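You operate a simulated robot arm through the tools that you are given. There is no shell and no other tool. Be economical: measure what you need, move in short steps, check, and stop when the job is done.

You are at the controls of a simulated robot arm. One attempt, no reset.

TASK
Tidy up after waxing: rub the smear off the bar, shut the pot, case the red book.
Fine: use the round pad and put it back; loosen the clamp; the book goes into the small red slipcase.
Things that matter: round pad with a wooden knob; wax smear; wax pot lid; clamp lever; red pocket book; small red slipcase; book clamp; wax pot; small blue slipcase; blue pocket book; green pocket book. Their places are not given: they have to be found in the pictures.

It is judged by the outcome, as a careful person would: the job done as asked, and still so three seconds after it is handed in. It fails if anything else is knocked over, pushed out of place, dropped, spilled or broken.

THE ROBOT
A 7-joint arm with a two-finger parallel gripper, fixed in place. Base frame: the origin is at the foot of the arm, x ahead of it, y to its left, z up. Lengths are in m, angles in degrees, forces in N, time in s.
Its first joint turns from -66.0 to 66.0 degrees. Payload 2.6 kg.
The tool frame sits at the grasp point between the pads (the TCP): z along the fingers, y along the line on which they close. The tips reach 0.03 m beyond it. The gripper opens to 0.094 m. The fingers are 0.028 m wide and 0.01 m thick; the gripper's body (0.05 by 0.096 m) begins 0.055 m behind the TCP.
Orientation is that of the tool frame in the base frame, as a unit quaternion [x, y, z, w]. With the fingers straight down and closing along the base's y, the tool's x points along the base's -x, its y along +y and its z along -z.

THE INTERFACE
- The arm moves only by the tool drive_tool. Its argument "deltas" is a list that holds one entry, the list of rows, each a list of 7 numbers: the shift along the tool's x, y, z in m, then the turn, a rotation vector about the tool's x, y, z in degrees, then the finger opening in m, from 0 to 0.094. In form: [[[tx, ty, tz, wx, wy, wz, fingers], ...]]. A call has 1 to 12 rows; each row is the pose to reach, as a shift and turn from the pose commanded when the call began, along the tool's axes at that moment. A row lasts 0.2 s, in which the tool goes at most 0.05 m and 8.6 degrees; a call with a longer step from one row to the next is refused whole, and so is a gripper value outside its range. A pose out of reach is approached as far as the arm can. The call stops where the force on the tool passes 40 N (or 10 N more than at its start, if that is more) or the arm is blocked; 0.2 s more then pass. The fingers move at their own pace (about 0.072 m/s each) and stop on an object; they squeeze with about 27 N. The grip force told is the motor's: it shows also when the fingers shut on nothing. Time passes only in rows, and 0.2 s behind the last, so rows that repeat a pose let the fingers close. It gives the time, the measured TCP pose, the force on the tool (base axes), the opening and the grip force at its end, in the units of the frame above (readings bear some noise).
- Cameras (640 x 400 px; columns grow to the right, rows downward): "scene" is fixed at [0.0125, 0.4201, 0.5669]; the picture's right is [-0.92, -0.38, 0.00], its down [-0.21, 0.52, -0.83] and it looks along [0.32, -0.77, -0.56] (base axes); focal length 314 px, centre (320, 200). "wrist" rides on the gripper at [0.076, 0.014, -0.102] in the tool frame; the picture's right is [-0.18, 0.98, 0.00], its down [-0.75, -0.14, -0.64] and it looks along [-0.63, -0.12, 0.77] (tool axes); focal length 243 px, centre (320, 200).
- capture(camera): a new picture of that camera. It takes no simulated time.
- measure_at(camera, pixels): for up to 12 pixels [column, row] of the newest picture of that camera ("zoom" is the newest enlarged one), the place [x, y, z] in the base frame of the surface seen there, good to about 0.002 m. It takes no simulated time.
- enlarge(camera, box): a new picture of the part [left, top, right, bottom] of that camera's present view, enlarged. It takes no simulated time.
- sign_off(): hands the job in; it is judged then, once.

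Keep the steps short. Do not move on a guess: measure, check each grasp and each placing, and mend mistakes. In all there are 80 turns and 54 pictures (those below and enlarged ones count). Leave the gripper open and the arm clear of the work at the hand-in unless told otherwise, and finish with a single line.

The tools are called by a JSON object that holds its "name" and its "arguments". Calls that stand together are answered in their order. drive_tool: Moves the arm, as the interface text tells. Its arguments: {"type":"object","properties":{"deltas":{"type":"array","items":{"type":"array","items":{"type":"array","items":{"type":"number"}}}}},"required":["deltas"]} The other tools are called the same way: capture (camera) takes a picture; measure_at (camera, pixels) gives the place of the surface under pixels of a picture; enlarge (camera, box) takes an enlarged picture of a part of a camera's view; sign_off () hands the job in.

At the start:

```text
time: 0.0
position: [0.3705, -0.2166, 0.3416]
orientation: [0.0, 1.0, 0.001, 0.0]
contact_force: [-0.1, -0.6, 0.1]
opening: 0.0943
grasp_force: 0.0
```

scene: 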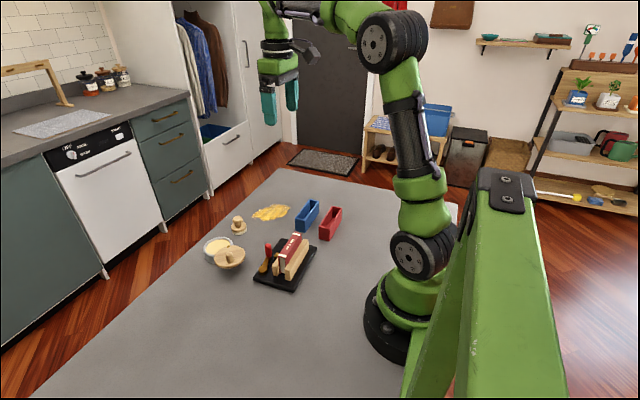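
wrist: 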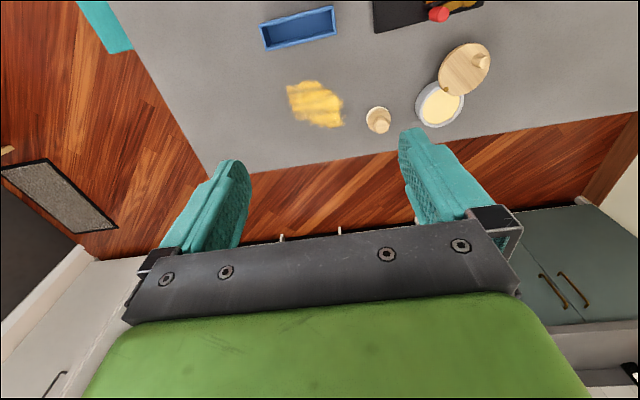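

I see the smear at about (270,212), the pad at (238,225), the pot and lid at (225,252), the clamp at (287,262) and the slipcases at (307,215) and (330,223). I'll enlarge for detail.

{"name": "enlarge", "arguments": {"camera": "scene", "box": [190, 190, 350, 290]}}

{"name": "enlarge", "arguments": {"camera": "wrist", "box": [240, 0, 520, 175]}}

```text
4.00 times, centred on (270, 240) of scene
```

zoom: 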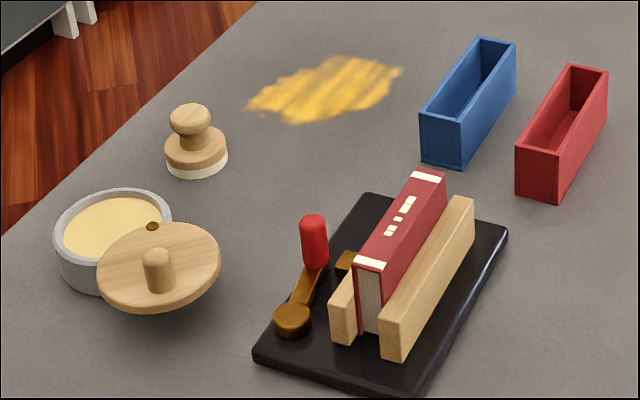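

```text
2.29 times, centred on (380, 88) of wrist
```

zoom: 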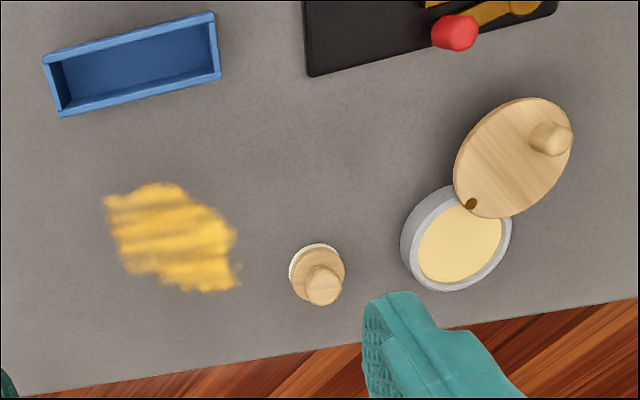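

Now I'll measure the key points: smear edges, pad, pot, lid, and pivot in the wrist zoom; clamp, book and cases in the scene.

{"name": "measure_at", "arguments": {"camera": "zoom", "pixels": [[106, 200], [160, 185], [236, 240], [225, 290], [130, 270], [175, 235], [324, 290], [305, 255], [470, 203], [550, 138], [515, 155], [460, 240]]}}

{"name": "measure_at", "arguments": {"camera": "scene", "pixels": [[268, 244.5], [263, 270], [297, 234.5], [282.5, 256], [307, 241], [290, 271], [311, 200], [303, 222], [336, 207.5], [327, 232], [277, 255], [237.5, 219]]}}

```text
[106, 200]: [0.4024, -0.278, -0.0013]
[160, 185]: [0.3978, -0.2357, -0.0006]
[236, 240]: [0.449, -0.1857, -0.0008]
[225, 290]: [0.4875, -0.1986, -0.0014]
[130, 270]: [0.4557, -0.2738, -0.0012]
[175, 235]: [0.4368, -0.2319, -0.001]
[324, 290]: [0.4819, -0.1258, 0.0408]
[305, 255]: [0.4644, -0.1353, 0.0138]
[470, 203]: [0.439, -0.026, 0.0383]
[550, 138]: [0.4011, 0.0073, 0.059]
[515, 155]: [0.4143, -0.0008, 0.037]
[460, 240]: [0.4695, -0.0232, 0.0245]
```

```text
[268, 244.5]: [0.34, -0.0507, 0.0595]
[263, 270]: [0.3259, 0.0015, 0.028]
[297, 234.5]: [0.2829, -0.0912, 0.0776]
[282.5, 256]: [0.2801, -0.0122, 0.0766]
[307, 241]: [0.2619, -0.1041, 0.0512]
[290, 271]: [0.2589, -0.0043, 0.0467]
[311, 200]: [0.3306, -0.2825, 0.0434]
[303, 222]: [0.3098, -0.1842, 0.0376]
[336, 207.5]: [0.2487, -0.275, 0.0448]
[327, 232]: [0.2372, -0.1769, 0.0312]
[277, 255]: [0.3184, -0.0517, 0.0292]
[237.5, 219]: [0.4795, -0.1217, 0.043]
```

The table surface is at z≈0. The pad is near (0.477,-0.127), with the knob top at 0.043. I'll go above the pad, staying high, with the fingers part closed.

{"name": "drive_tool", "arguments": {"deltas": [[[-0.018, 0.022, 0.035, 0, 0, 0, 0.06], [-0.036, 0.045, 0.07, 0, 0, 0, 0.06], [-0.054, 0.067, 0.105, 0, 0, 0, 0.06], [-0.07, 0.09, 0.14, 0, 0, 0, 0.06], [-0.07, 0.09, 0.14, 0, 0, 0, 0.06]]]}}

{"name": "capture", "arguments": {"camera": "wrist"}}

```text
time: 1.2
position: [0.4406, -0.1235, 0.2013]
orientation: [0.0, 1.0, 0.0, 0.0]
contact_force: [1.1, -0.7, 0.2]
opening: 0.06
grasp_force: 0.1
```

```text
49 pictures are left
```

wrist: 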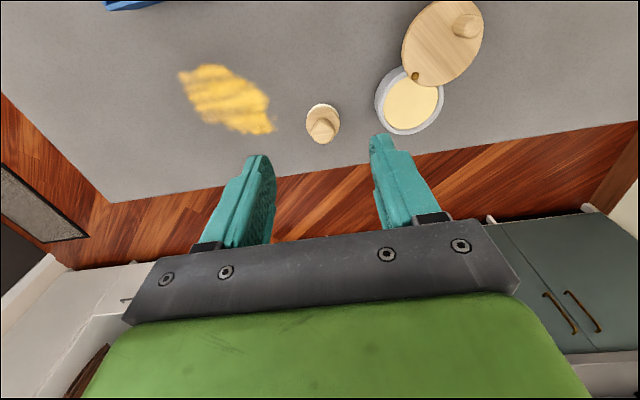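

Next I'll enlarge the pad and pot area and measure it finely.

{"name": "enlarge", "arguments": {"camera": "wrist", "box": [292, 0, 500, 150]}}

{"name": "measure_at", "arguments": {"camera": "wrist", "pixels": [[325, 136], [318, 134], [332, 134], [322, 108], [309, 120], [337, 120], [376, 100], [441, 103], [408, 134], [416, 75], [403, 40], [482, 30]]}}

```text
2.67 times, centred on (396, 75) of wrist
```

zoom: 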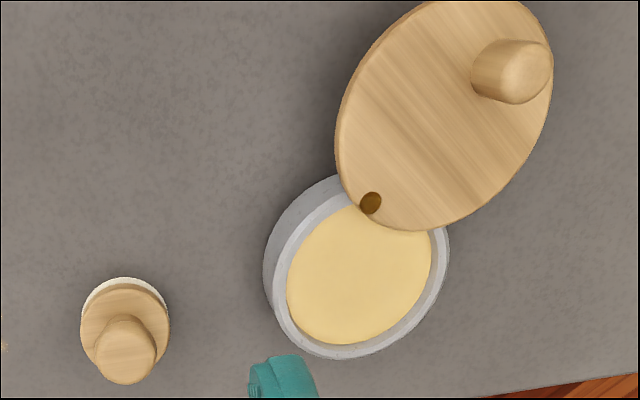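

```text
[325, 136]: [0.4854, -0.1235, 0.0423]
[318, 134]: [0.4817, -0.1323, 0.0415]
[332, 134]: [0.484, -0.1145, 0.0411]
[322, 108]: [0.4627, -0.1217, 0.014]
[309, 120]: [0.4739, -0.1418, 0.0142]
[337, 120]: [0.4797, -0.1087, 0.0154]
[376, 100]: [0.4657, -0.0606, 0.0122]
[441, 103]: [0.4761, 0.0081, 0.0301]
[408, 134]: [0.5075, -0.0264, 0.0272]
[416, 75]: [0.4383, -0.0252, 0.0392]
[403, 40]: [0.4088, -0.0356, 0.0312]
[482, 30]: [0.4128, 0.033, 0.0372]
```

I'll pin down the knob and disc centres in this zoom.

{"name": "measure_at", "arguments": {"camera": "zoom", "pixels": [[127, 358], [110, 358], [150, 358], [127, 380], [127, 335], [84, 325], [166, 325], [125, 287], [370, 203], [515, 75], [345, 140], [548, 100]]}}

```text
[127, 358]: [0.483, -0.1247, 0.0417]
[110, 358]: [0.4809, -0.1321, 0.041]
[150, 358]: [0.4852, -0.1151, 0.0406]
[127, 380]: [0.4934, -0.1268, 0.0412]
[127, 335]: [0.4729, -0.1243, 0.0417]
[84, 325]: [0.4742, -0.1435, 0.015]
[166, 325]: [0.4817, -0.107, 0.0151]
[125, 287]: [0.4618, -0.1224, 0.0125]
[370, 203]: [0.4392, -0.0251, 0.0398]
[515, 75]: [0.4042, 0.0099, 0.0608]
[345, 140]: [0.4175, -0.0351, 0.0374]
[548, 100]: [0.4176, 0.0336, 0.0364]
```

The knob centre is at (0.4825,-0.1245). I'll go above it and stop at z≈0.09.

{"name": "drive_tool", "arguments": {"deltas": [[[-0.02, 0, 0.03, 0, 0, 0, 0.06], [-0.042, 0, 0.06, 0, 0, 0, 0.06], [-0.042, 0, 0.09, 0, 0, 0, 0.06], [-0.042, 0, 0.11, 0, 0, 0, 0.06], [-0.042, 0, 0.11, 0, 0, 0, 0.06]]]}}

{"name": "capture", "arguments": {"camera": "wrist"}}

```text
time: 2.4
position: [0.4844, -0.1232, 0.09]
orientation: [0.001, 1.0, 0.0, 0.0]
contact_force: [0.5, 0.4, 0.4]
opening: 0.0598
grasp_force: 0.2
```

```text
47 pictures are left
```

wrist: 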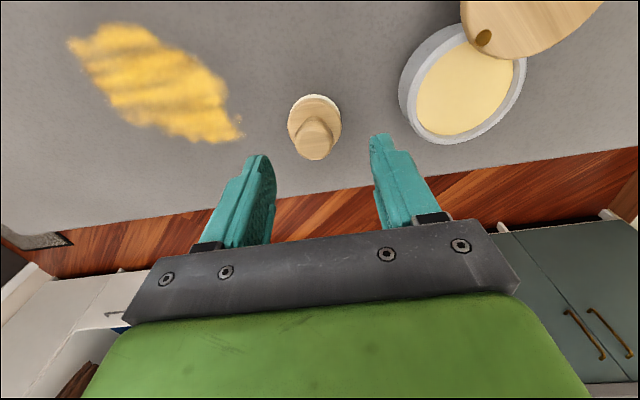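

The knob is centred between the fingers. I'll lower 0.042 and close on it; the smear outline gets measured from this picture too.

{"name": "measure_at", "arguments": {"camera": "wrist", "pixels": [[68, 42], [130, 24], [210, 70], [242, 132], [200, 141], [120, 112], [314, 145], [160, 80]]}}

{"name": "drive_tool", "arguments": {"deltas": [[[0.001, -0.001, 0.02, 0, 0, 0, 0.06], [0.001, -0.001, 0.042, 0, 0, 0, 0.06], [0.001, -0.001, 0.042, 0, 0, 0, 0.01], [0.001, -0.001, 0.042, 0, 0, 0, 0.01], [0.001, -0.001, 0.042, 0, 0, 0, 0.01]]]}}

```text
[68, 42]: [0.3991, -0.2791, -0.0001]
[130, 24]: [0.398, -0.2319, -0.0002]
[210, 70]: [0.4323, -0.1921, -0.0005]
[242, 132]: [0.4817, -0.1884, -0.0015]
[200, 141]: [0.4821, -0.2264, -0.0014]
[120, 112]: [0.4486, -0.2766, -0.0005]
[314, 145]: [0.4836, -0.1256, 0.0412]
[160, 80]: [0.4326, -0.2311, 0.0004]
```

```text
time: 3.6
position: [0.482, -0.1267, 0.0478]
orientation: [0.0, 1.0, 0.0, 0.0]
contact_force: [-0.1, 0.5, 0.0]
opening: 0.0262
grasp_force: 27.1
```

The grip is firm at 0.026. I'll lift slightly, carry the pad to the smear's near edge (0.482,-0.185), lower it, and read the force.

{"name": "drive_tool", "arguments": {"deltas": [[[0, 0, -0.015, 0, 0, 0, 0.01], [0, -0.03, -0.015, 0, 0, 0, 0.01], [0, -0.06, -0.015, 0, 0, 0, 0.01], [0, -0.06, -0.005, 0, 0, 0, 0.01], [0, -0.06, 0.001, 0, 0, 0, 0.01], [0, -0.06, 0.002, 0, 0, 0, 0.01]]]}}

```text
time: 5.0
position: [0.484, -0.1854, 0.0478]
orientation: [0.001, 1.0, 0.0, 0.003]
contact_force: [0.3, -1.5, 12.4]
opening: 0.0264
grasp_force: 27.3
```

Contact is 12 N, a good rubbing pressure. I'll make the first two strokes along y.

{"name": "drive_tool", "arguments": {"deltas": [[[0, -0.025, 0, 0, 0, 0, 0.01], [0, -0.05, 0, 0, 0, 0, 0.01], [0, -0.075, 0, 0, 0, 0, 0.01], [0, -0.1, 0, 0, 0, 0, 0.01], [0.018, -0.1, 0, 0, 0, 0, 0.01], [0.018, -0.075, 0, 0, 0, 0, 0.01], [0.018, -0.05, 0, 0, 0, 0, 0.01], [0.018, -0.025, 0, 0, 0, 0, 0.01], [0.018, 0.0, 0, 0, 0, 0, 0.01], [0.036, 0.0, 0, 0, 0, 0, 0.01]]]}}

{"name": "capture", "arguments": {"camera": "wrist"}}

```text
time: 7.2
position: [0.448, -0.1825, 0.0461]
orientation: [-0.002, 1.0, 0.001, 0.003]
contact_force: [9.2, 0.8, 17.3]
opening: 0.0263
grasp_force: 27.4
```

```text
46 pictures are left
```

wrist: 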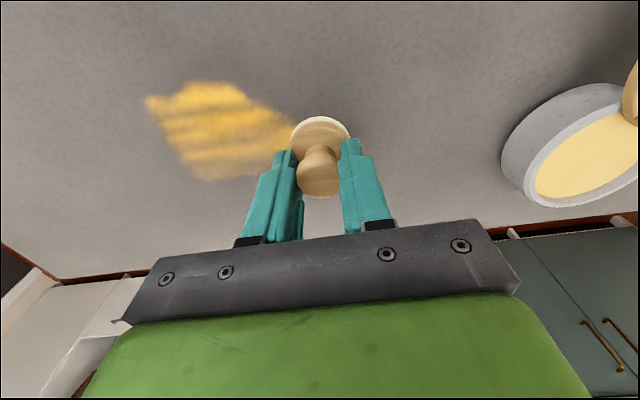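

The smear is coming off where it was rubbed. I'll carry on with the next strokes at x≈0.446 and 0.428.

{"name": "drive_tool", "arguments": {"deltas": [[[0, -0.025, 0, 0, 0, 0, 0.01], [0, -0.05, 0, 0, 0, 0, 0.01], [0, -0.075, 0, 0, 0, 0, 0.01], [0, -0.1, 0, 0, 0, 0, 0.01], [0.018, -0.1, 0, 0, 0, 0, 0.01], [0.018, -0.075, 0, 0, 0, 0, 0.01], [0.018, -0.05, 0, 0, 0, 0, 0.01], [0.018, -0.025, 0, 0, 0, 0, 0.01], [0.018, 0.0, 0, 0, 0, 0, 0.01], [0.036, 0.0, 0, 0, 0, 0, 0.01]]]}}

{"name": "drive_tool", "arguments": {"deltas": [[[0, -0.025, 0, 0, 0, 0, 0.01], [0, -0.05, 0, 0, 0, 0, 0.01], [0, -0.075, 0, 0, 0, 0, 0.01], [0, -0.1, 0, 0, 0, 0, 0.01], [0.014, -0.1, 0, 0, 0, 0, 0.01], [0.014, -0.075, 0, 0, 0, 0, 0.01], [0.014, -0.05, 0, 0, 0, 0, 0.01], [0.014, -0.025, 0, 0, 0, 0, 0.01], [0.014, 0.0, 0, 0, 0, 0, 0.01]]]}}

{"name": "capture", "arguments": {"camera": "scene"}}

{"name": "capture", "arguments": {"camera": "wrist"}}

```text
time: 9.4
position: [0.4115, -0.1849, 0.0474]
orientation: [-0.001, 1.0, 0.001, 0.003]
contact_force: [9.0, 1.7, 16.1]
opening: 0.0261
grasp_force: 26.9
```

```text
time: 11.4
position: [0.3968, -0.1894, 0.0475]
orientation: [0.0, 1.0, -0.002, 0.004]
contact_force: [-1.4, -13.9, 32.9]
opening: 0.0261
grasp_force: 27.1
```

```text
45 pictures are left
```

scene: 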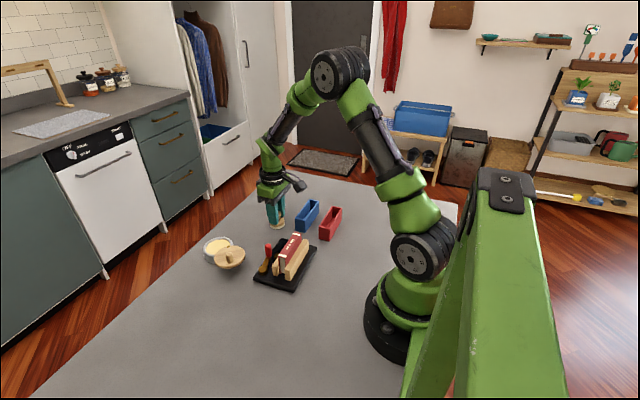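

```text
44 pictures are left
```

wrist: 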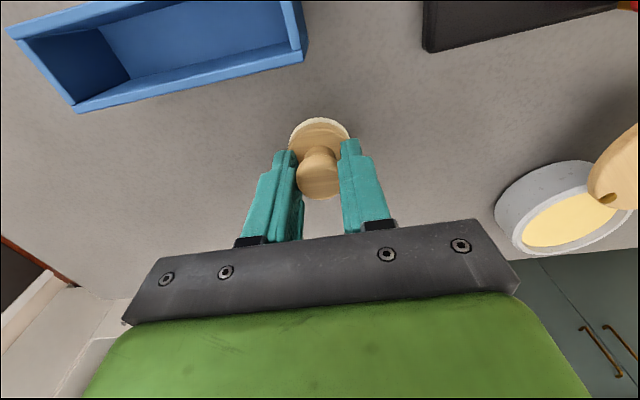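

The smear looks gone. I'll lift the pad and check the surface before putting it back.

{"name": "drive_tool", "arguments": {"deltas": [[[0, 0, -0.02, 0, 0, 0, 0.01], [-0.03, 0.02, -0.025, 0, 0, 0, 0.01], [-0.06, 0.04, -0.025, 0, 0, 0, 0.01], [-0.086, 0.06, -0.025, 0, 0, 0, 0.01], [-0.086, 0.06, -0.025, 0, 0, 0, 0.01]]]}}

{"name": "capture", "arguments": {"camera": "wrist"}}

{"name": "enlarge", "arguments": {"camera": "scene", "box": [190, 180, 350, 280]}}

```text
time: 12.6
position: [0.4822, -0.1287, 0.0725]
orientation: [-0.001, 1.0, 0.0, 0.0]
contact_force: [-0.6, 1.3, -0.9]
opening: 0.0261
grasp_force: 27.1
```

```text
43 pictures are left
```

wrist: 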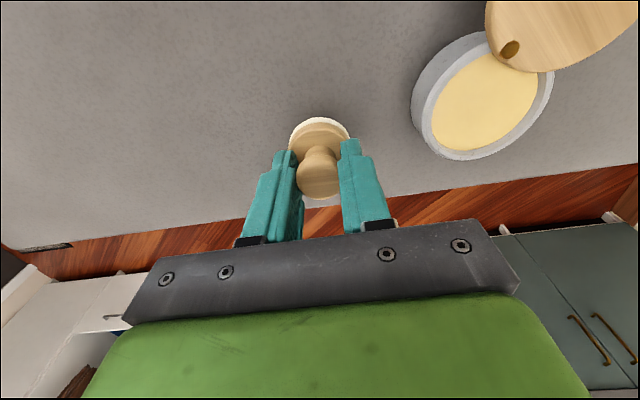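

```text
4.00 times, centred on (270, 230) of scene
```

zoom: 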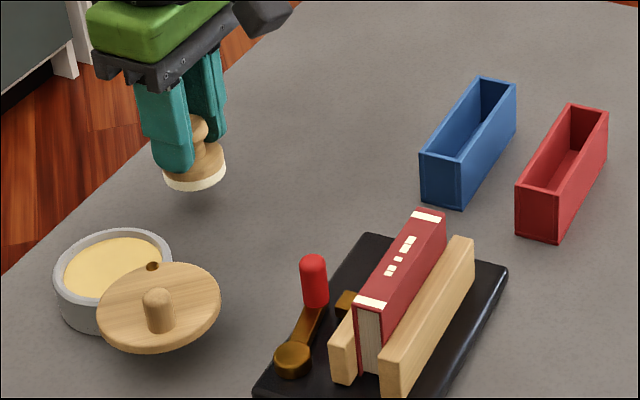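

The smear is gone. I'll set the pad down at its starting spot and read the force before opening.

{"name": "drive_tool", "arguments": {"deltas": [[[0, 0.001, 0.012, 0, 0, 0, 0.01], [0, 0.001, 0.02, 0, 0, 0, 0.01], [0, 0.001, 0.0235, 0, 0, 0, 0.01], [0, 0.001, 0.0235, 0, 0, 0, 0.01]]]}}

```text
time: 13.6
position: [0.4821, -0.1266, 0.0471]
orientation: [0.001, 1.0, 0.0, 0.0]
contact_force: [-1.0, 0.4, -0.3]
opening: 0.026
grasp_force: 26.9
```

No contact yet, so I'll lower slightly more.

{"name": "drive_tool", "arguments": {"deltas": [[[0, 0, 0.001, 0, 0, 0, 0.01], [0, 0, 0.002, 0, 0, 0, 0.01], [0, 0, 0.002, 0, 0, 0, 0.01]]]}}

```text
time: 14.4
position: [0.4825, -0.1254, 0.047]
orientation: [0.001, 1.0, 0.0, 0.0]
contact_force: [-3.7, 1.5, 8.6]
opening: 0.0262
grasp_force: 26.9
```

Contact at 8.6 N. I'll open the fingers and rise.

{"name": "drive_tool", "arguments": {"deltas": [[[0, 0, -0.001, 0, 0, 0, 0.06], [0, 0, -0.001, 0, 0, 0, 0.06], [0, 0, -0.03, 0, 0, 0, 0.06], [0, 0, -0.075, 0, 0, 0, 0.06], [0.04, 0, -0.1, 0, 0, 0, 0.06], [0.07, 0, -0.13, 0, 0, 0, 0.06], [0.07, 0, -0.13, 0, 0, 0, 0.06]]]}}

{"name": "capture", "arguments": {"camera": "wrist"}}

```text
time: 16.0
position: [0.4136, -0.1253, 0.1789]
orientation: [0.0, 1.0, 0.0, -0.001]
contact_force: [-1.1, -1.6, -0.4]
opening: 0.0599
grasp_force: 0.0
```

```text
41 pictures are left
```

wrist: 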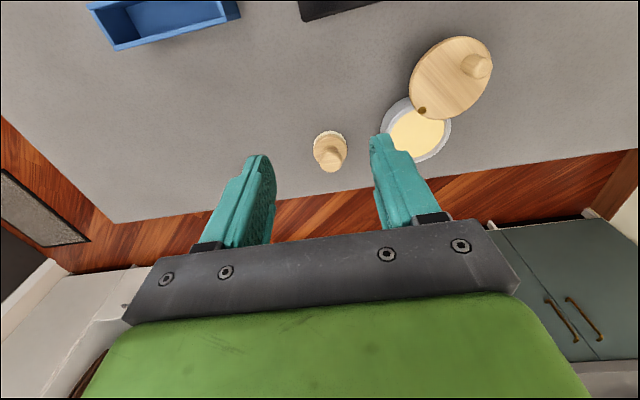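

The pad is standing back in place. Next is the lid: I'll move back and over so it is well in view.

{"name": "drive_tool", "arguments": {"deltas": [[[0.03, 0.03, -0.02, 0, 0, 0, 0.05], [0.06, 0.06, -0.04, 0, 0, 0, 0.05], [0.09, 0.09, -0.05, 0, 0, 0, 0.05], [0.1, 0.12, -0.05, 0, 0, 0, 0.05], [0.1, 0.12, -0.05, 0, 0, 0, 0.05]]]}}

{"name": "capture", "arguments": {"camera": "wrist"}}

{"name": "enlarge", "arguments": {"camera": "wrist", "box": [240, 30, 400, 130]}}

```text
time: 17.2
position: [0.3109, -0.0066, 0.2286]
orientation: [0.0, 1.0, 0.0, 0.0]
contact_force: [0.0, 0.0, 1.0]
opening: 0.0498
grasp_force: 0.1
```

```text
40 pictures are left
```

wrist: 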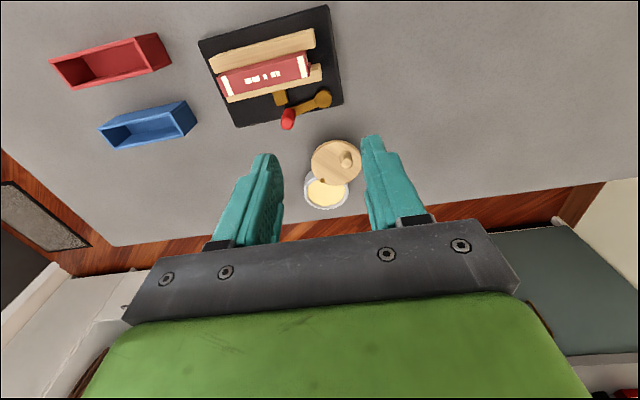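

```text
4.00 times, centred on (320, 80) of wrist
```

zoom: 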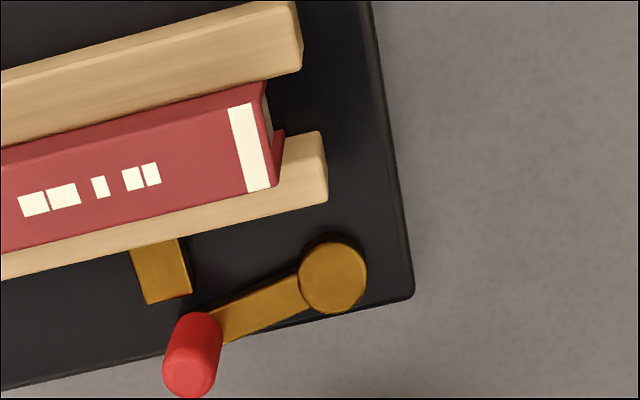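

I'll measure the clamp in this zoom first, then enlarge the lid.

{"name": "measure_at", "arguments": {"camera": "zoom", "pixels": [[333, 275], [190, 378], [165, 268], [240, 160], [262, 90], [270, 185], [10, 155], [10, 245], [290, 50], [320, 180], [20, 95], [255, 310]]}}

{"name": "enlarge", "arguments": {"camera": "wrist", "box": [272, 125, 400, 215]}}

```text
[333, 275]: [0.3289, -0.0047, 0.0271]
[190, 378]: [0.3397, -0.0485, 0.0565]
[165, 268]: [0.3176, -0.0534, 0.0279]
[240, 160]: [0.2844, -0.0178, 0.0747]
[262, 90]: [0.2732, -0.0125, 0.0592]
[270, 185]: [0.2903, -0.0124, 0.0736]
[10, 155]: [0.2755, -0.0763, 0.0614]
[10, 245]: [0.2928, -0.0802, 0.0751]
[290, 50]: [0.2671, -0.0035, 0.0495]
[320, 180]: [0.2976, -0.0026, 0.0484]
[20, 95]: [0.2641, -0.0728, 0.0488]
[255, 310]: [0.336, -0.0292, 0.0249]
```

```text
4.44 times, centred on (336, 170) of wrist
```

zoom: 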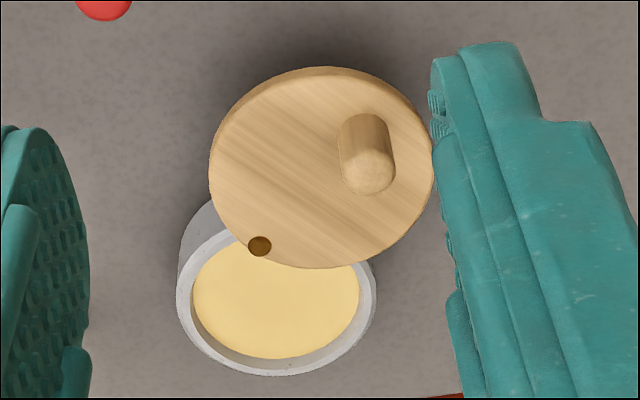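

{"name": "measure_at", "arguments": {"camera": "zoom", "pixels": [[260, 246], [372, 170], [372, 182], [345, 170], [394, 170], [215, 160], [425, 150], [315, 75], [330, 262], [183, 300], [370, 300], [278, 368]]}}

```text
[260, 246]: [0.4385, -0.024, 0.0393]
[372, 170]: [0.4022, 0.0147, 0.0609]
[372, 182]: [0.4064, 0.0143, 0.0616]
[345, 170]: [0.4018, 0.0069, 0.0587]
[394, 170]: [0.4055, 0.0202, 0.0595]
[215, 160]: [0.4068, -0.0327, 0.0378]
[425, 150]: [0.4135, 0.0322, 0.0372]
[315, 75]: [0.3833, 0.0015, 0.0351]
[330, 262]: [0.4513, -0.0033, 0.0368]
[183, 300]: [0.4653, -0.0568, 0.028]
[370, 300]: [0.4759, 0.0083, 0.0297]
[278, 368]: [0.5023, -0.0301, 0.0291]
```

Pivot at (0.4385,-0.0245); pot centre about (0.470,-0.0245); knob at (0.404,0.012), 0.0505 from the pivot. The lid must swing about 133° clockwise. I'll close the fingers and lower them behind the knob at x≈0.372, tips just above the lid plate.

{"name": "drive_tool", "arguments": {"deltas": [[[-0.02, 0.006, 0.03, 0, 0, 0, 0], [-0.04, 0.012, 0.06, 0, 0, 0, 0], [-0.061, 0.019, 0.09, 0, 0, 0, 0], [-0.061, 0.019, 0.125, 0, 0, 0, 0], [-0.061, 0.019, 0.155, 0, 0, 0, 0], [-0.061, 0.019, 0.155, 0, 0, 0, 0]]]}}

{"name": "capture", "arguments": {"camera": "wrist"}}

{"name": "enlarge", "arguments": {"camera": "scene", "box": [190, 200, 318, 280]}}

```text
time: 18.6
position: [0.3767, 0.0143, 0.0732]
orientation: [-0.001, 1.0, 0.0, 0.0]
contact_force: [-0.3, 0.7, -0.2]
opening: 0.0
grasp_force: 27.0
```

```text
37 pictures are left
```

wrist: 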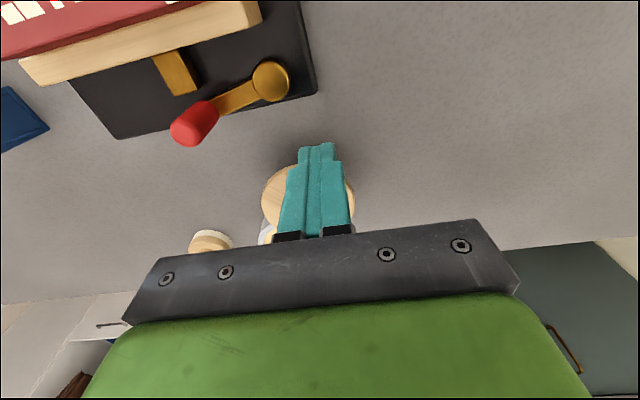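

```text
5.00 times, centred on (254, 240) of scene
```

zoom: 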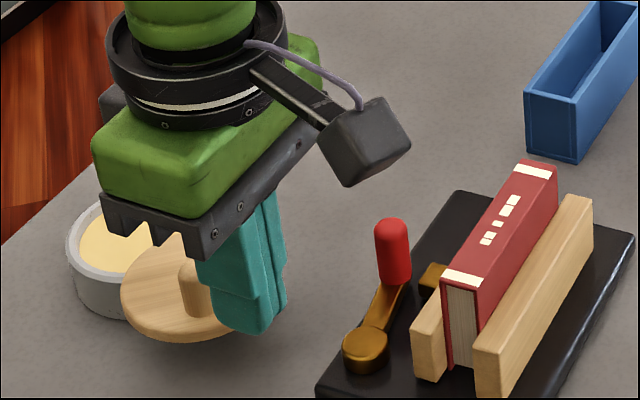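

The fingers are behind the knob and clear. I'll push along the first part of the arc slowly, then check that only the lid turns.

{"name": "drive_tool", "arguments": {"deltas": [[[-0.0055, 0, 0, 0, 0, 0, 0], [-0.0105, 0.0, 0, 0, 0, 0, 0], [-0.017, 0.0045, 0, 0, 0, 0, 0], [-0.0237, 0.008, 0, 0, 0, 0, 0], [-0.0311, 0.011, 0, 0, 0, 0, 0], [-0.0311, 0.011, 0, 0, 0, 0, 0]]]}}

{"name": "enlarge", "arguments": {"camera": "scene", "box": [190, 200, 318, 280]}}

```text
time: 20.0
position: [0.405, 0.0251, 0.0705]
orientation: [0.001, 1.0, 0.0, -0.001]
contact_force: [-0.2, -0.6, 0.4]
opening: 0.0
grasp_force: 27.0
```

```text
5.00 times, centred on (254, 240) of scene
```

zoom: 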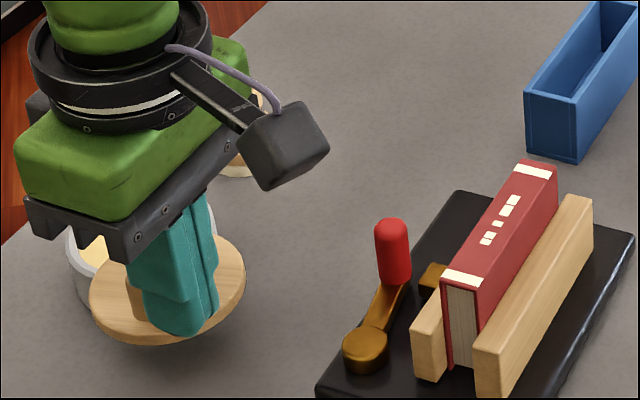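

The lid turns with the knob and the pot looks still. I'll continue the arc.

{"name": "drive_tool", "arguments": {"deltas": [[[-0.0077, 0.0016, 0, 0, 0, 0, 0], [-0.015, 0.0016, 0, 0, 0, 0, 0], [-0.0227, 0.0012, 0, 0, 0, 0, 0], [-0.03, -0.001, 0, 0, 0, 0, 0], [-0.0376, -0.0039, 0, 0, 0, 0, 0], [-0.0464, -0.0098, 0, 0, 0, 0, 0], [-0.0464, -0.0098, 0, 0, 0, 0, 0]]]}}

{"name": "enlarge", "arguments": {"camera": "scene", "box": [190, 200, 318, 280]}}

```text
time: 21.6
position: [0.4499, 0.0141, 0.0701]
orientation: [0.0, 1.0, 0.001, 0.0]
contact_force: [0.7, -0.5, -0.1]
opening: 0.0001
grasp_force: 26.7
```

```text
5.00 times, centred on (254, 240) of scene
```

zoom: 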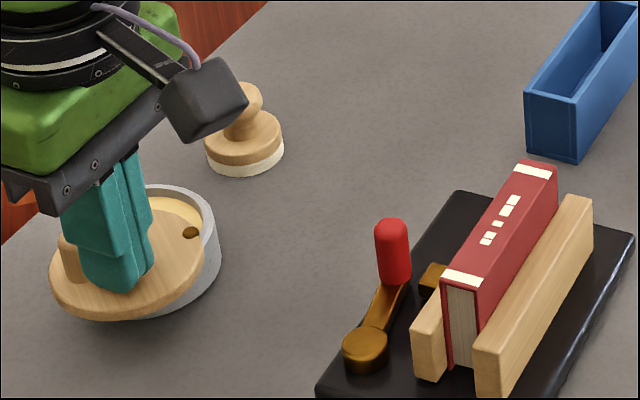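

The lid is about 50° from shut. I'll rise, go to the knob's far (+y) side and look.

{"name": "drive_tool", "arguments": {"deltas": [[[0.004, 0, -0.01, 0, 0, 0, 0], [0.004, 0, -0.05, 0, 0, 0, 0], [-0.01, 0.02, -0.05, 0, 0, 0, 0], [-0.023, 0.033, -0.05, 0, 0, 0, 0], [-0.023, 0.033, -0.05, 0, 0, 0, 0]]]}}

{"name": "capture", "arguments": {"camera": "wrist"}}

{"name": "enlarge", "arguments": {"camera": "scene", "box": [190, 200, 318, 280]}}

```text
time: 22.8
position: [0.4747, 0.0494, 0.1216]
orientation: [-0.001, 1.0, 0.0, -0.001]
contact_force: [-0.3, 0.4, 0.4]
opening: 0.0002
grasp_force: 27.1
```

```text
33 pictures are left
```

wrist: 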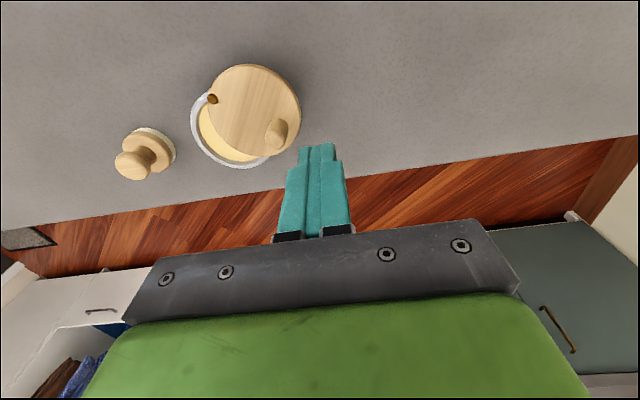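

```text
5.00 times, centred on (254, 240) of scene
```

zoom: 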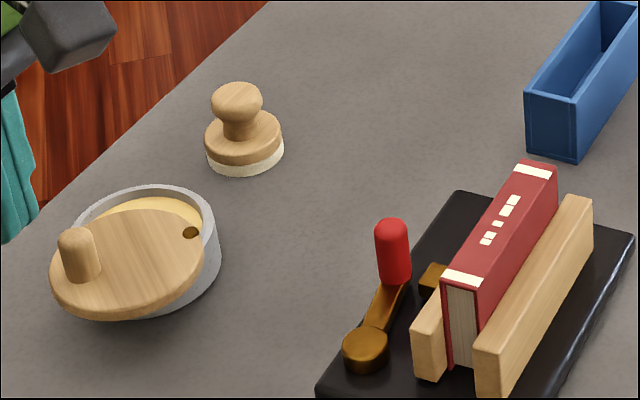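

{"name": "measure_at", "arguments": {"camera": "wrist", "pixels": [[212, 99], [277, 138], [282, 140], [268, 138], [195, 115], [264, 162], [300, 115]]}}

{"name": "measure_at", "arguments": {"camera": "zoom", "pixels": [[190, 233], [76, 233], [76, 240], [130, 250]]}}

```text
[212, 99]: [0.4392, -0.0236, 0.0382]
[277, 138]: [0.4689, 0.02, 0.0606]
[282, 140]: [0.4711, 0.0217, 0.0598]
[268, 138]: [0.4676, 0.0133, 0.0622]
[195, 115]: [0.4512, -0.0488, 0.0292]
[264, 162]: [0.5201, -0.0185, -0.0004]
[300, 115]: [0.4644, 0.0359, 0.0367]
```

```text
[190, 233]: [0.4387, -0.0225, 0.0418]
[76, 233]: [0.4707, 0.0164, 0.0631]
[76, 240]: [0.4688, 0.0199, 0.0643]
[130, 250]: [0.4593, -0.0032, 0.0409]
```

The pivot hasn't moved; the knob is now at (0.4695,0.0175). I'll lower on its +y side and push round to nearly shut.

{"name": "drive_tool", "arguments": {"deltas": [[[0, 0, 0.025, 0, 0, 0, 0], [0, 0, 0.049, 0, 0, 0, 0], [0, -0.012, 0.049, 0, 0, 0, 0], [0.001, -0.018, 0.049, 0, 0, 0, 0], [-0.004, -0.0228, 0.049, 0, 0, 0, 0], [-0.0074, -0.0278, 0.049, 0, 0, 0, 0], [-0.01, -0.0324, 0.049, 0, 0, 0, 0], [-0.0125, -0.038, 0.049, 0, 0, 0, 0], [-0.014, -0.043, 0.049, 0, 0, 0, 0], [-0.015, -0.049, 0.049, 0, 0, 0, 0], [-0.0155, -0.0525, 0.049, 0, 0, 0, 0]]]}}

{"name": "enlarge", "arguments": {"camera": "scene", "box": [190, 200, 318, 280]}}

```text
time: 25.2
position: [0.4914, -0.0042, 0.0725]
orientation: [0.0, 1.0, 0.0, 0.0]
contact_force: [-0.6, 0.1, -0.3]
opening: 0.0002
grasp_force: 26.9
```

```text
5.00 times, centred on (254, 240) of scene
```

zoom: 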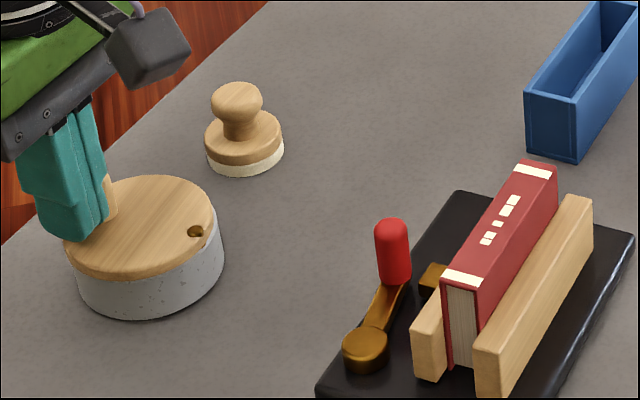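

It looks almost shut. I'll back off to +y and up, then inspect from above.

{"name": "drive_tool", "arguments": {"deltas": [[[0, 0.008, 0, 0, 0, 0, 0], [0, 0.008, -0.04, 0, 0, 0, 0], [0.04, 0.008, -0.07, 0, 0, 0, 0], [0.08, 0.008, -0.1, 0, 0, 0, 0], [0.11, 0.008, -0.13, 0, 0, 0, 0], [0.11, 0.008, -0.13, 0, 0, 0, 0]]]}}

{"name": "capture", "arguments": {"camera": "wrist"}}

{"name": "enlarge", "arguments": {"camera": "wrist", "box": [220, 50, 380, 150]}}

```text
time: 26.6
position: [0.3783, 0.0046, 0.2024]
orientation: [0.0, 1.0, 0.0, 0.0]
contact_force: [-0.3, 0.9, 0.4]
opening: 0.0001
grasp_force: 26.9
```

```text
30 pictures are left
```

wrist: 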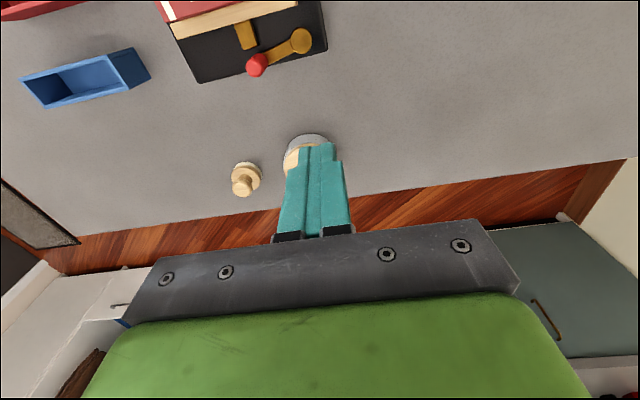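

```text
4.00 times, centred on (300, 100) of wrist
```

zoom: 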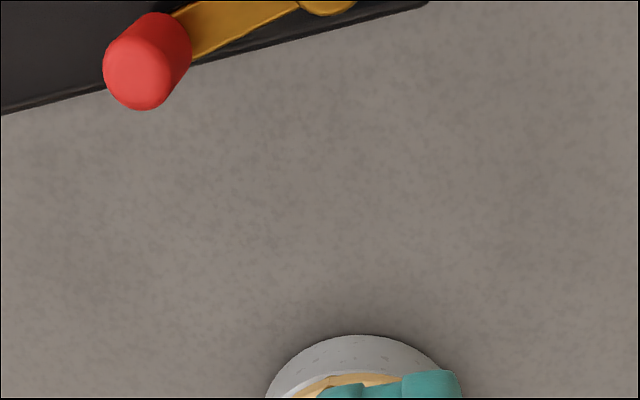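

The fingers block that view, so I'll use the scene camera instead.

{"name": "enlarge", "arguments": {"camera": "scene", "box": [196, 210, 260, 250]}}

```text
10.00 times, centred on (228, 230) of scene
```

zoom: 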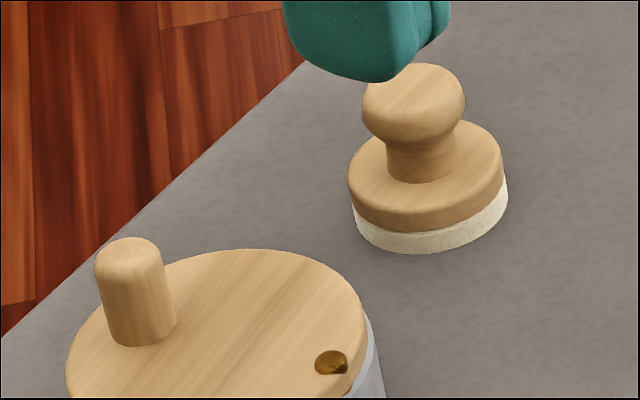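

{"name": "enlarge", "arguments": {"camera": "scene", "box": [196, 224, 260, 264]}}

{"name": "measure_at", "arguments": {"camera": "zoom", "pixels": [[128, 110], [128, 118], [332, 222], [75, 230], [355, 160], [230, 115], [190, 280], [380, 235]]}}

```text
10.00 times, centred on (228, 244) of scene
```

zoom: 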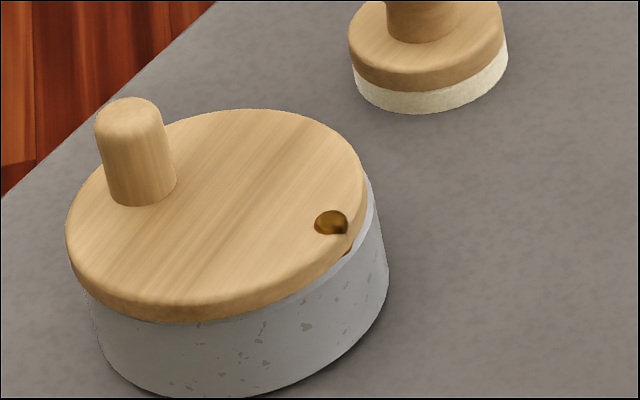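

```text
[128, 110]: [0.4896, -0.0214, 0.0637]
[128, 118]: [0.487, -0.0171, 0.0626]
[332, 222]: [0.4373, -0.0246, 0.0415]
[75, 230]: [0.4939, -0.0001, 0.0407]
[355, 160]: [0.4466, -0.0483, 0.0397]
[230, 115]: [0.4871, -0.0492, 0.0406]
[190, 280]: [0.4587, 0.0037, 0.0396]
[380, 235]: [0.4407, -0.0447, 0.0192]
```

The knob is at (0.488,-0.018), about 7° short, with a strip of rim exposed on one side. I'll go back the same way and push about 5 mm more.

{"name": "drive_tool", "arguments": {"deltas": [[[-0.03, 0, 0.03, 0, 0, 0, 0], [-0.07, 0, 0.06, 0, 0, 0, 0], [-0.11, 0, 0.09, 0, 0, 0, 0], [-0.11, 0, 0.129, 0, 0, 0, 0], [-0.11, -0.006, 0.129, 0, 0, 0, 0], [-0.11, -0.01, 0.129, 0, 0, 0, 0], [-0.11, -0.013, 0.129, 0, 0, 0, 0], [-0.11, -0.013, 0.129, 0, 0, 0, 0]]]}}

{"name": "enlarge", "arguments": {"camera": "scene", "box": [196, 224, 260, 264]}}

```text
time: 28.4
position: [0.4888, -0.0097, 0.0736]
orientation: [-0.001, 1.0, 0.0, 0.001]
contact_force: [0.8, 3.0, 1.8]
opening: 0.0
grasp_force: 27.2
```

```text
10.00 times, centred on (228, 244) of scene
```

zoom: 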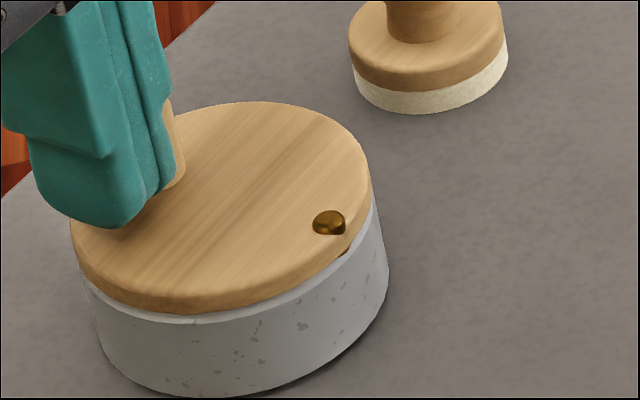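

That looks aligned, and a 3 N reaction suggests the stop. I'll back away and measure the closed lid.

{"name": "drive_tool", "arguments": {"deltas": [[[0, 0.008, 0, 0, 0, 0, 0], [0, 0.008, -0.04, 0, 0, 0, 0], [0.04, 0.0, -0.07, 0, 0, 0, 0], [0.08, -0.03, -0.1, 0, 0, 0, 0.05], [0.11, -0.05, -0.13, 0, 0, 0, 0.05], [0.13, -0.05, -0.13, 0, 0, 0, 0.05]]]}}

{"name": "enlarge", "arguments": {"camera": "scene", "box": [196, 224, 260, 264]}}

{"name": "capture", "arguments": {"camera": "wrist"}}

{"name": "measure_at", "arguments": {"camera": "zoom", "pixels": [[128, 110], [332, 222], [75, 230], [355, 160], [130, 100], [240, 105]]}}

```text
refused: row 3 steps farther than a row can; nothing moved
```

```text
10.00 times, centred on (228, 244) of scene
```

zoom: 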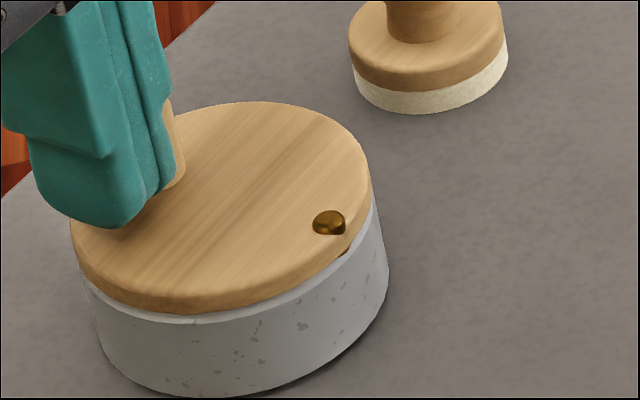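

```text
24 pictures are left
```

wrist: 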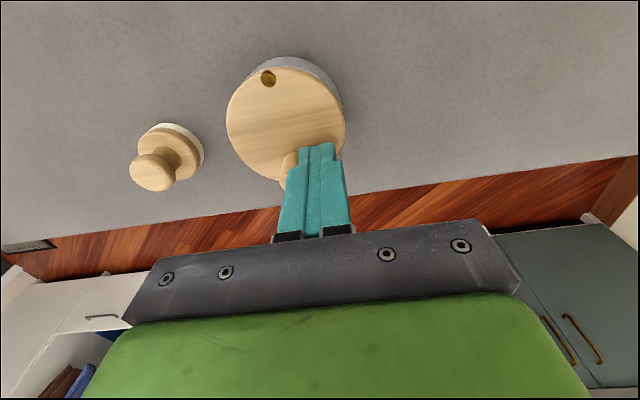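

```text
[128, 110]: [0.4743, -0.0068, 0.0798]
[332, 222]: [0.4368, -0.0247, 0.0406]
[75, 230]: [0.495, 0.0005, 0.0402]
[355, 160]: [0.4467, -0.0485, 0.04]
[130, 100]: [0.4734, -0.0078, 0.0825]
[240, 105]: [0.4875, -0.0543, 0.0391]
```

The move was refused for too long a step; I'll retry with shorter ones.

{"name": "drive_tool", "arguments": {"deltas": [[[0, 0.008, 0, 0, 0, 0, 0], [0, 0.008, -0.04, 0, 0, 0, 0], [0.03, 0.0, -0.07, 0, 0, 0, 0], [0.06, -0.02, -0.095, 0, 0, 0, 0.05], [0.09, -0.04, -0.12, 0, 0, 0, 0.05], [0.13, -0.05, -0.13, 0, 0, 0, 0.05], [0.13, -0.05, -0.13, 0, 0, 0, 0.05]]]}}

{"name": "capture", "arguments": {"camera": "wrist"}}

{"name": "measure_at", "arguments": {"camera": "scene", "pixels": [[208.8, 235], [209.3, 235.3]]}}

```text
time: 30.0
position: [0.3569, -0.0563, 0.2027]
orientation: [0.0, 1.0, 0.001, 0.0]
contact_force: [-0.2, 0.2, -0.2]
opening: 0.0503
grasp_force: 0.1
```

```text
23 pictures are left
```

wrist: 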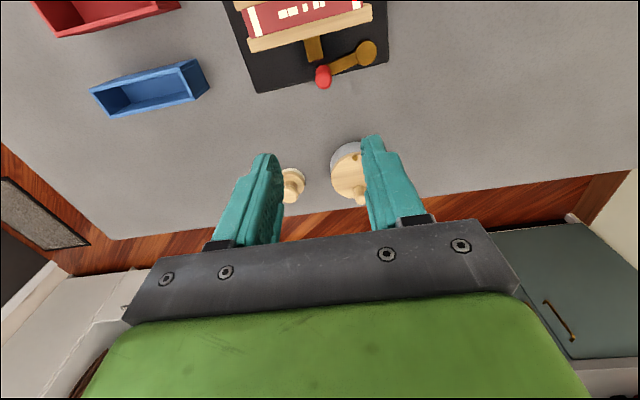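

```text
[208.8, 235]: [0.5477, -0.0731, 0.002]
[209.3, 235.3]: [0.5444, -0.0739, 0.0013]
```

{"name": "measure_at", "arguments": {"camera": "wrist", "pixels": [[358, 201], [361, 200], [357, 157], [332, 175], [333, 160], [346, 197]]}}

{"name": "enlarge", "arguments": {"camera": "scene", "box": [196, 224, 260, 264]}}

```text
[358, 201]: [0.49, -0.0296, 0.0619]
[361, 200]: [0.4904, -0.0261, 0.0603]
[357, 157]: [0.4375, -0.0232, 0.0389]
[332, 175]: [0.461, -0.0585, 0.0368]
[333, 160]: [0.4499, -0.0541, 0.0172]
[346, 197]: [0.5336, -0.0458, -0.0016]
```

```text
10.00 times, centred on (228, 244) of scene
```

zoom: 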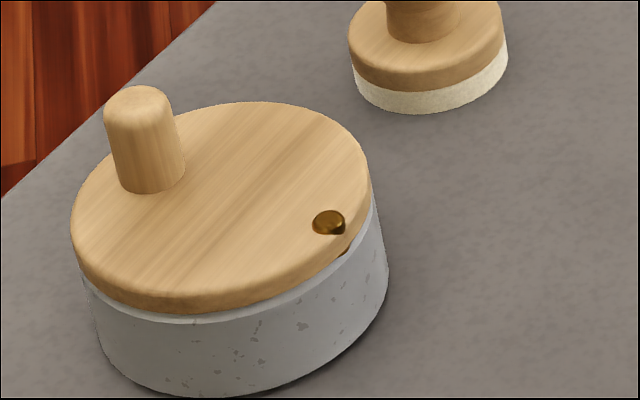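

The knob is at about (0.489,-0.026), so the lid is centred on the pot: shut. Next is the clamp. I'll enlarge it in this view.

{"name": "enlarge", "arguments": {"camera": "wrist", "box": [228, 0, 404, 110]}}

{"name": "measure_at", "arguments": {"camera": "zoom", "pixels": [[345, 278], [352, 290], [338, 260], [322, 275], [372, 275], [500, 190], [313, 180], [345, 245], [430, 215], [70, 170], [525, 40]]}}

```text
3.64 times, centred on (316, 55) of wrist
```

zoom: 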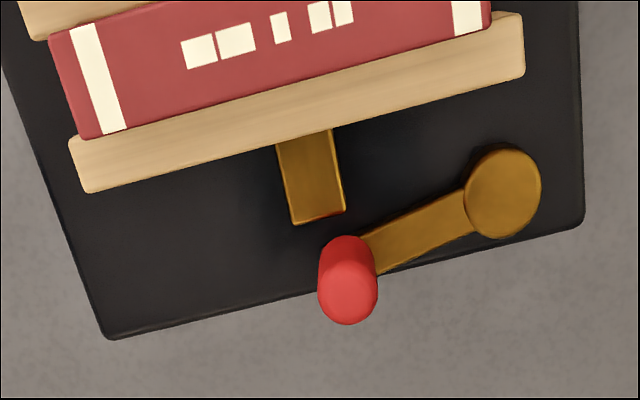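

```text
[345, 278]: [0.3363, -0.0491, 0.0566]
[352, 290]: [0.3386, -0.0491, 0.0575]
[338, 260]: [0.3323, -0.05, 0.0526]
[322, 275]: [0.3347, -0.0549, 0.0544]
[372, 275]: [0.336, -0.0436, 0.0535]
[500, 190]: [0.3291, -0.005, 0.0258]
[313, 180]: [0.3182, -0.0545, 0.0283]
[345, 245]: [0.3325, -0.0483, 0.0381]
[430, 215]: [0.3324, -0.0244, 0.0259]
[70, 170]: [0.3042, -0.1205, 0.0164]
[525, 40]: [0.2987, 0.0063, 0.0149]
```

Handle centre (0.3375,-0.049), top 0.0575; lever pivot (0.329,-0.005). I'll straddle the handle with the tool turned 60°, so one finger can push it outward. First hover above it.

{"name": "drive_tool", "arguments": {"deltas": [[[0.003, 0.001, 0.01, 0, 0, 8.5, 0.034], [0.006, 0.002, 0.025, 0, 0, 17, 0.034], [0.009, 0.003, 0.04, 0, 0, 25.5, 0.034], [0.012, 0.004, 0.055, 0, 0, 34, 0.034], [0.015, 0.005, 0.07, 0, 0, 42.5, 0.034], [0.018, 0.006, 0.085, 0, 0, 51, 0.034], [0.0195, 0.007, 0.1, 0, 0, 59, 0.034], [0.0195, 0.007, 0.1, 0, 0, 60, 0.034]]]}}

{"name": "capture", "arguments": {"camera": "wrist"}}

```text
time: 31.8
position: [0.3416, -0.0527, 0.1021]
orientation: [0.501, 0.866, 0.0, 0.0]
contact_force: [0.5, 0.6, 0.1]
opening: 0.0339
grasp_force: 0.0
```

```text
20 pictures are left
```

wrist: 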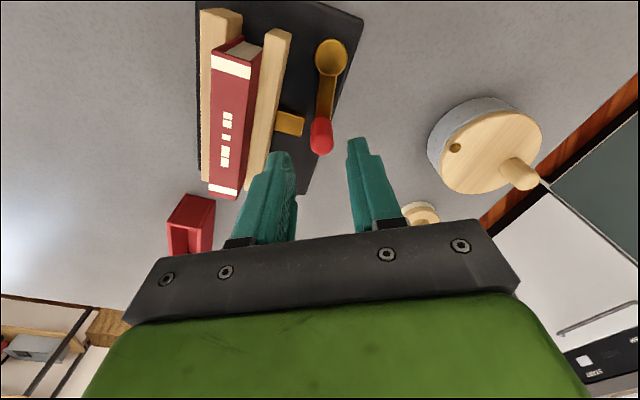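

The handle sits between the fingers. I'll narrow to 0.026, trim 5 mm, and lower so the tips stay above the brass parts.

{"name": "drive_tool", "arguments": {"deltas": [[[0.005, -0.001, 0, 0, 0, 0, 0.026], [0.005, -0.001, 0.012, 0, 0, 0, 0.026], [0.005, -0.001, 0.024, 0, 0, 0, 0.026], [0.005, -0.001, 0.035, 0, 0, 0, 0.026], [0.005, -0.001, 0.035, 0, 0, 0, 0.026]]]}}

{"name": "enlarge", "arguments": {"camera": "wrist", "box": [160, 0, 480, 200]}}

```text
time: 33.0
position: [0.3378, -0.048, 0.0682]
orientation: [0.5, 0.866, 0.001, 0.0]
contact_force: [0.4, 0.6, 0.5]
opening: 0.0261
grasp_force: 0.1
```

```text
2.00 times, centred on (320, 100) of wrist
```

zoom: 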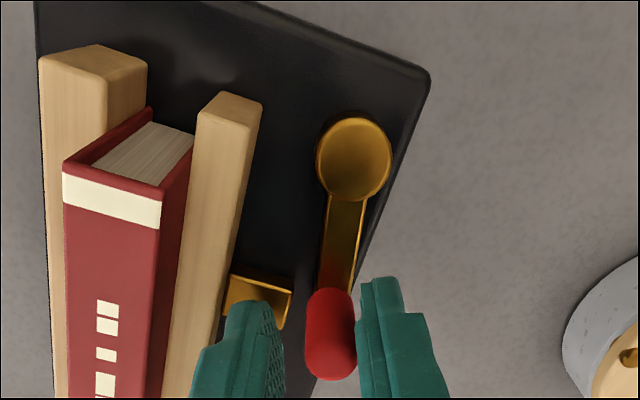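

The handle is clear between the fingers. I'll swing it outward along its arc slowly, then check for jaw movement.

{"name": "drive_tool", "arguments": {"deltas": [[[-0.0012, 0.0051, 0, 0, 0, 0, 0.026], [-0.0022, 0.0106, 0, 0, 0, 0, 0.026], [-0.002, 0.0164, 0, 0, 0, 0, 0.026], [-0.0017, 0.0222, 0, 0, 0, 0, 0.026], [0.0, 0.028, 0, 0, 0, 0, 0.026], [0.0018, 0.0333, 0, 0, 0, 0, 0.026]]]}}

{"name": "enlarge", "arguments": {"camera": "wrist", "box": [160, 0, 480, 200]}}

```text
time: 34.4
position: [0.364, -0.0294, 0.0679]
orientation: [0.5, 0.866, -0.001, 0.0]
contact_force: [0.6, 0.0, 0.7]
opening: 0.0262
grasp_force: 0.1
```

```text
2.00 times, centred on (320, 100) of wrist
```

zoom: 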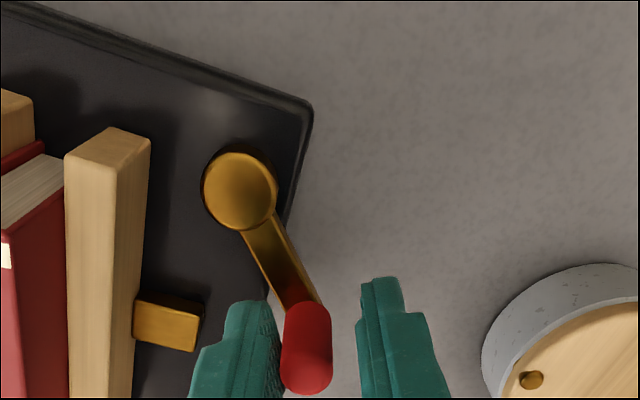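

The lever swings freely. I'll continue the arc, turning the tool with it.

{"name": "drive_tool", "arguments": {"deltas": [[[0.003, 0.0053, 0, 0, 0, -6, 0.026], [0.0063, 0.0097, 0, 0, 0, -12, 0.026], [0.0105, 0.0142, 0, 0, 0, -18, 0.026], [0.0148, 0.0176, 0, 0, 0, -24, 0.026], [0.0201, 0.0207, 0, 0, 0, -30, 0.026], [0.0251, 0.0229, 0, 0, 0, -36, 0.026], [0.0251, 0.0229, 0, 0, 0, -36, 0.026]]]}}

{"name": "enlarge", "arguments": {"camera": "wrist", "box": [0, 0, 400, 250]}}

```text
time: 36.0
position: [0.3727, 0.0043, 0.0662]
orientation: [0.207, 0.978, 0.0, 0.0]
contact_force: [-0.6, 0.5, -0.9]
opening: 0.0263
grasp_force: 0.0
```

```text
1.60 times, centred on (200, 125) of wrist
```

zoom: 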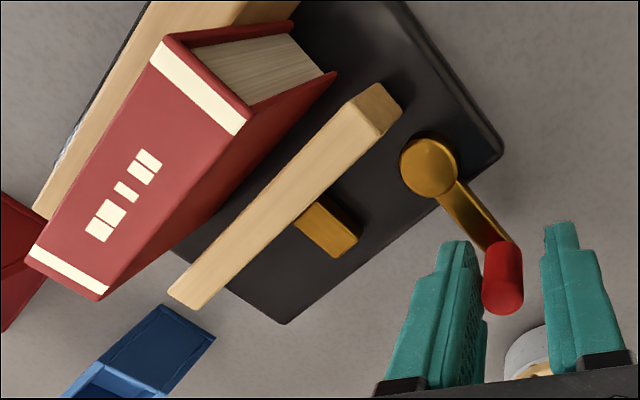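

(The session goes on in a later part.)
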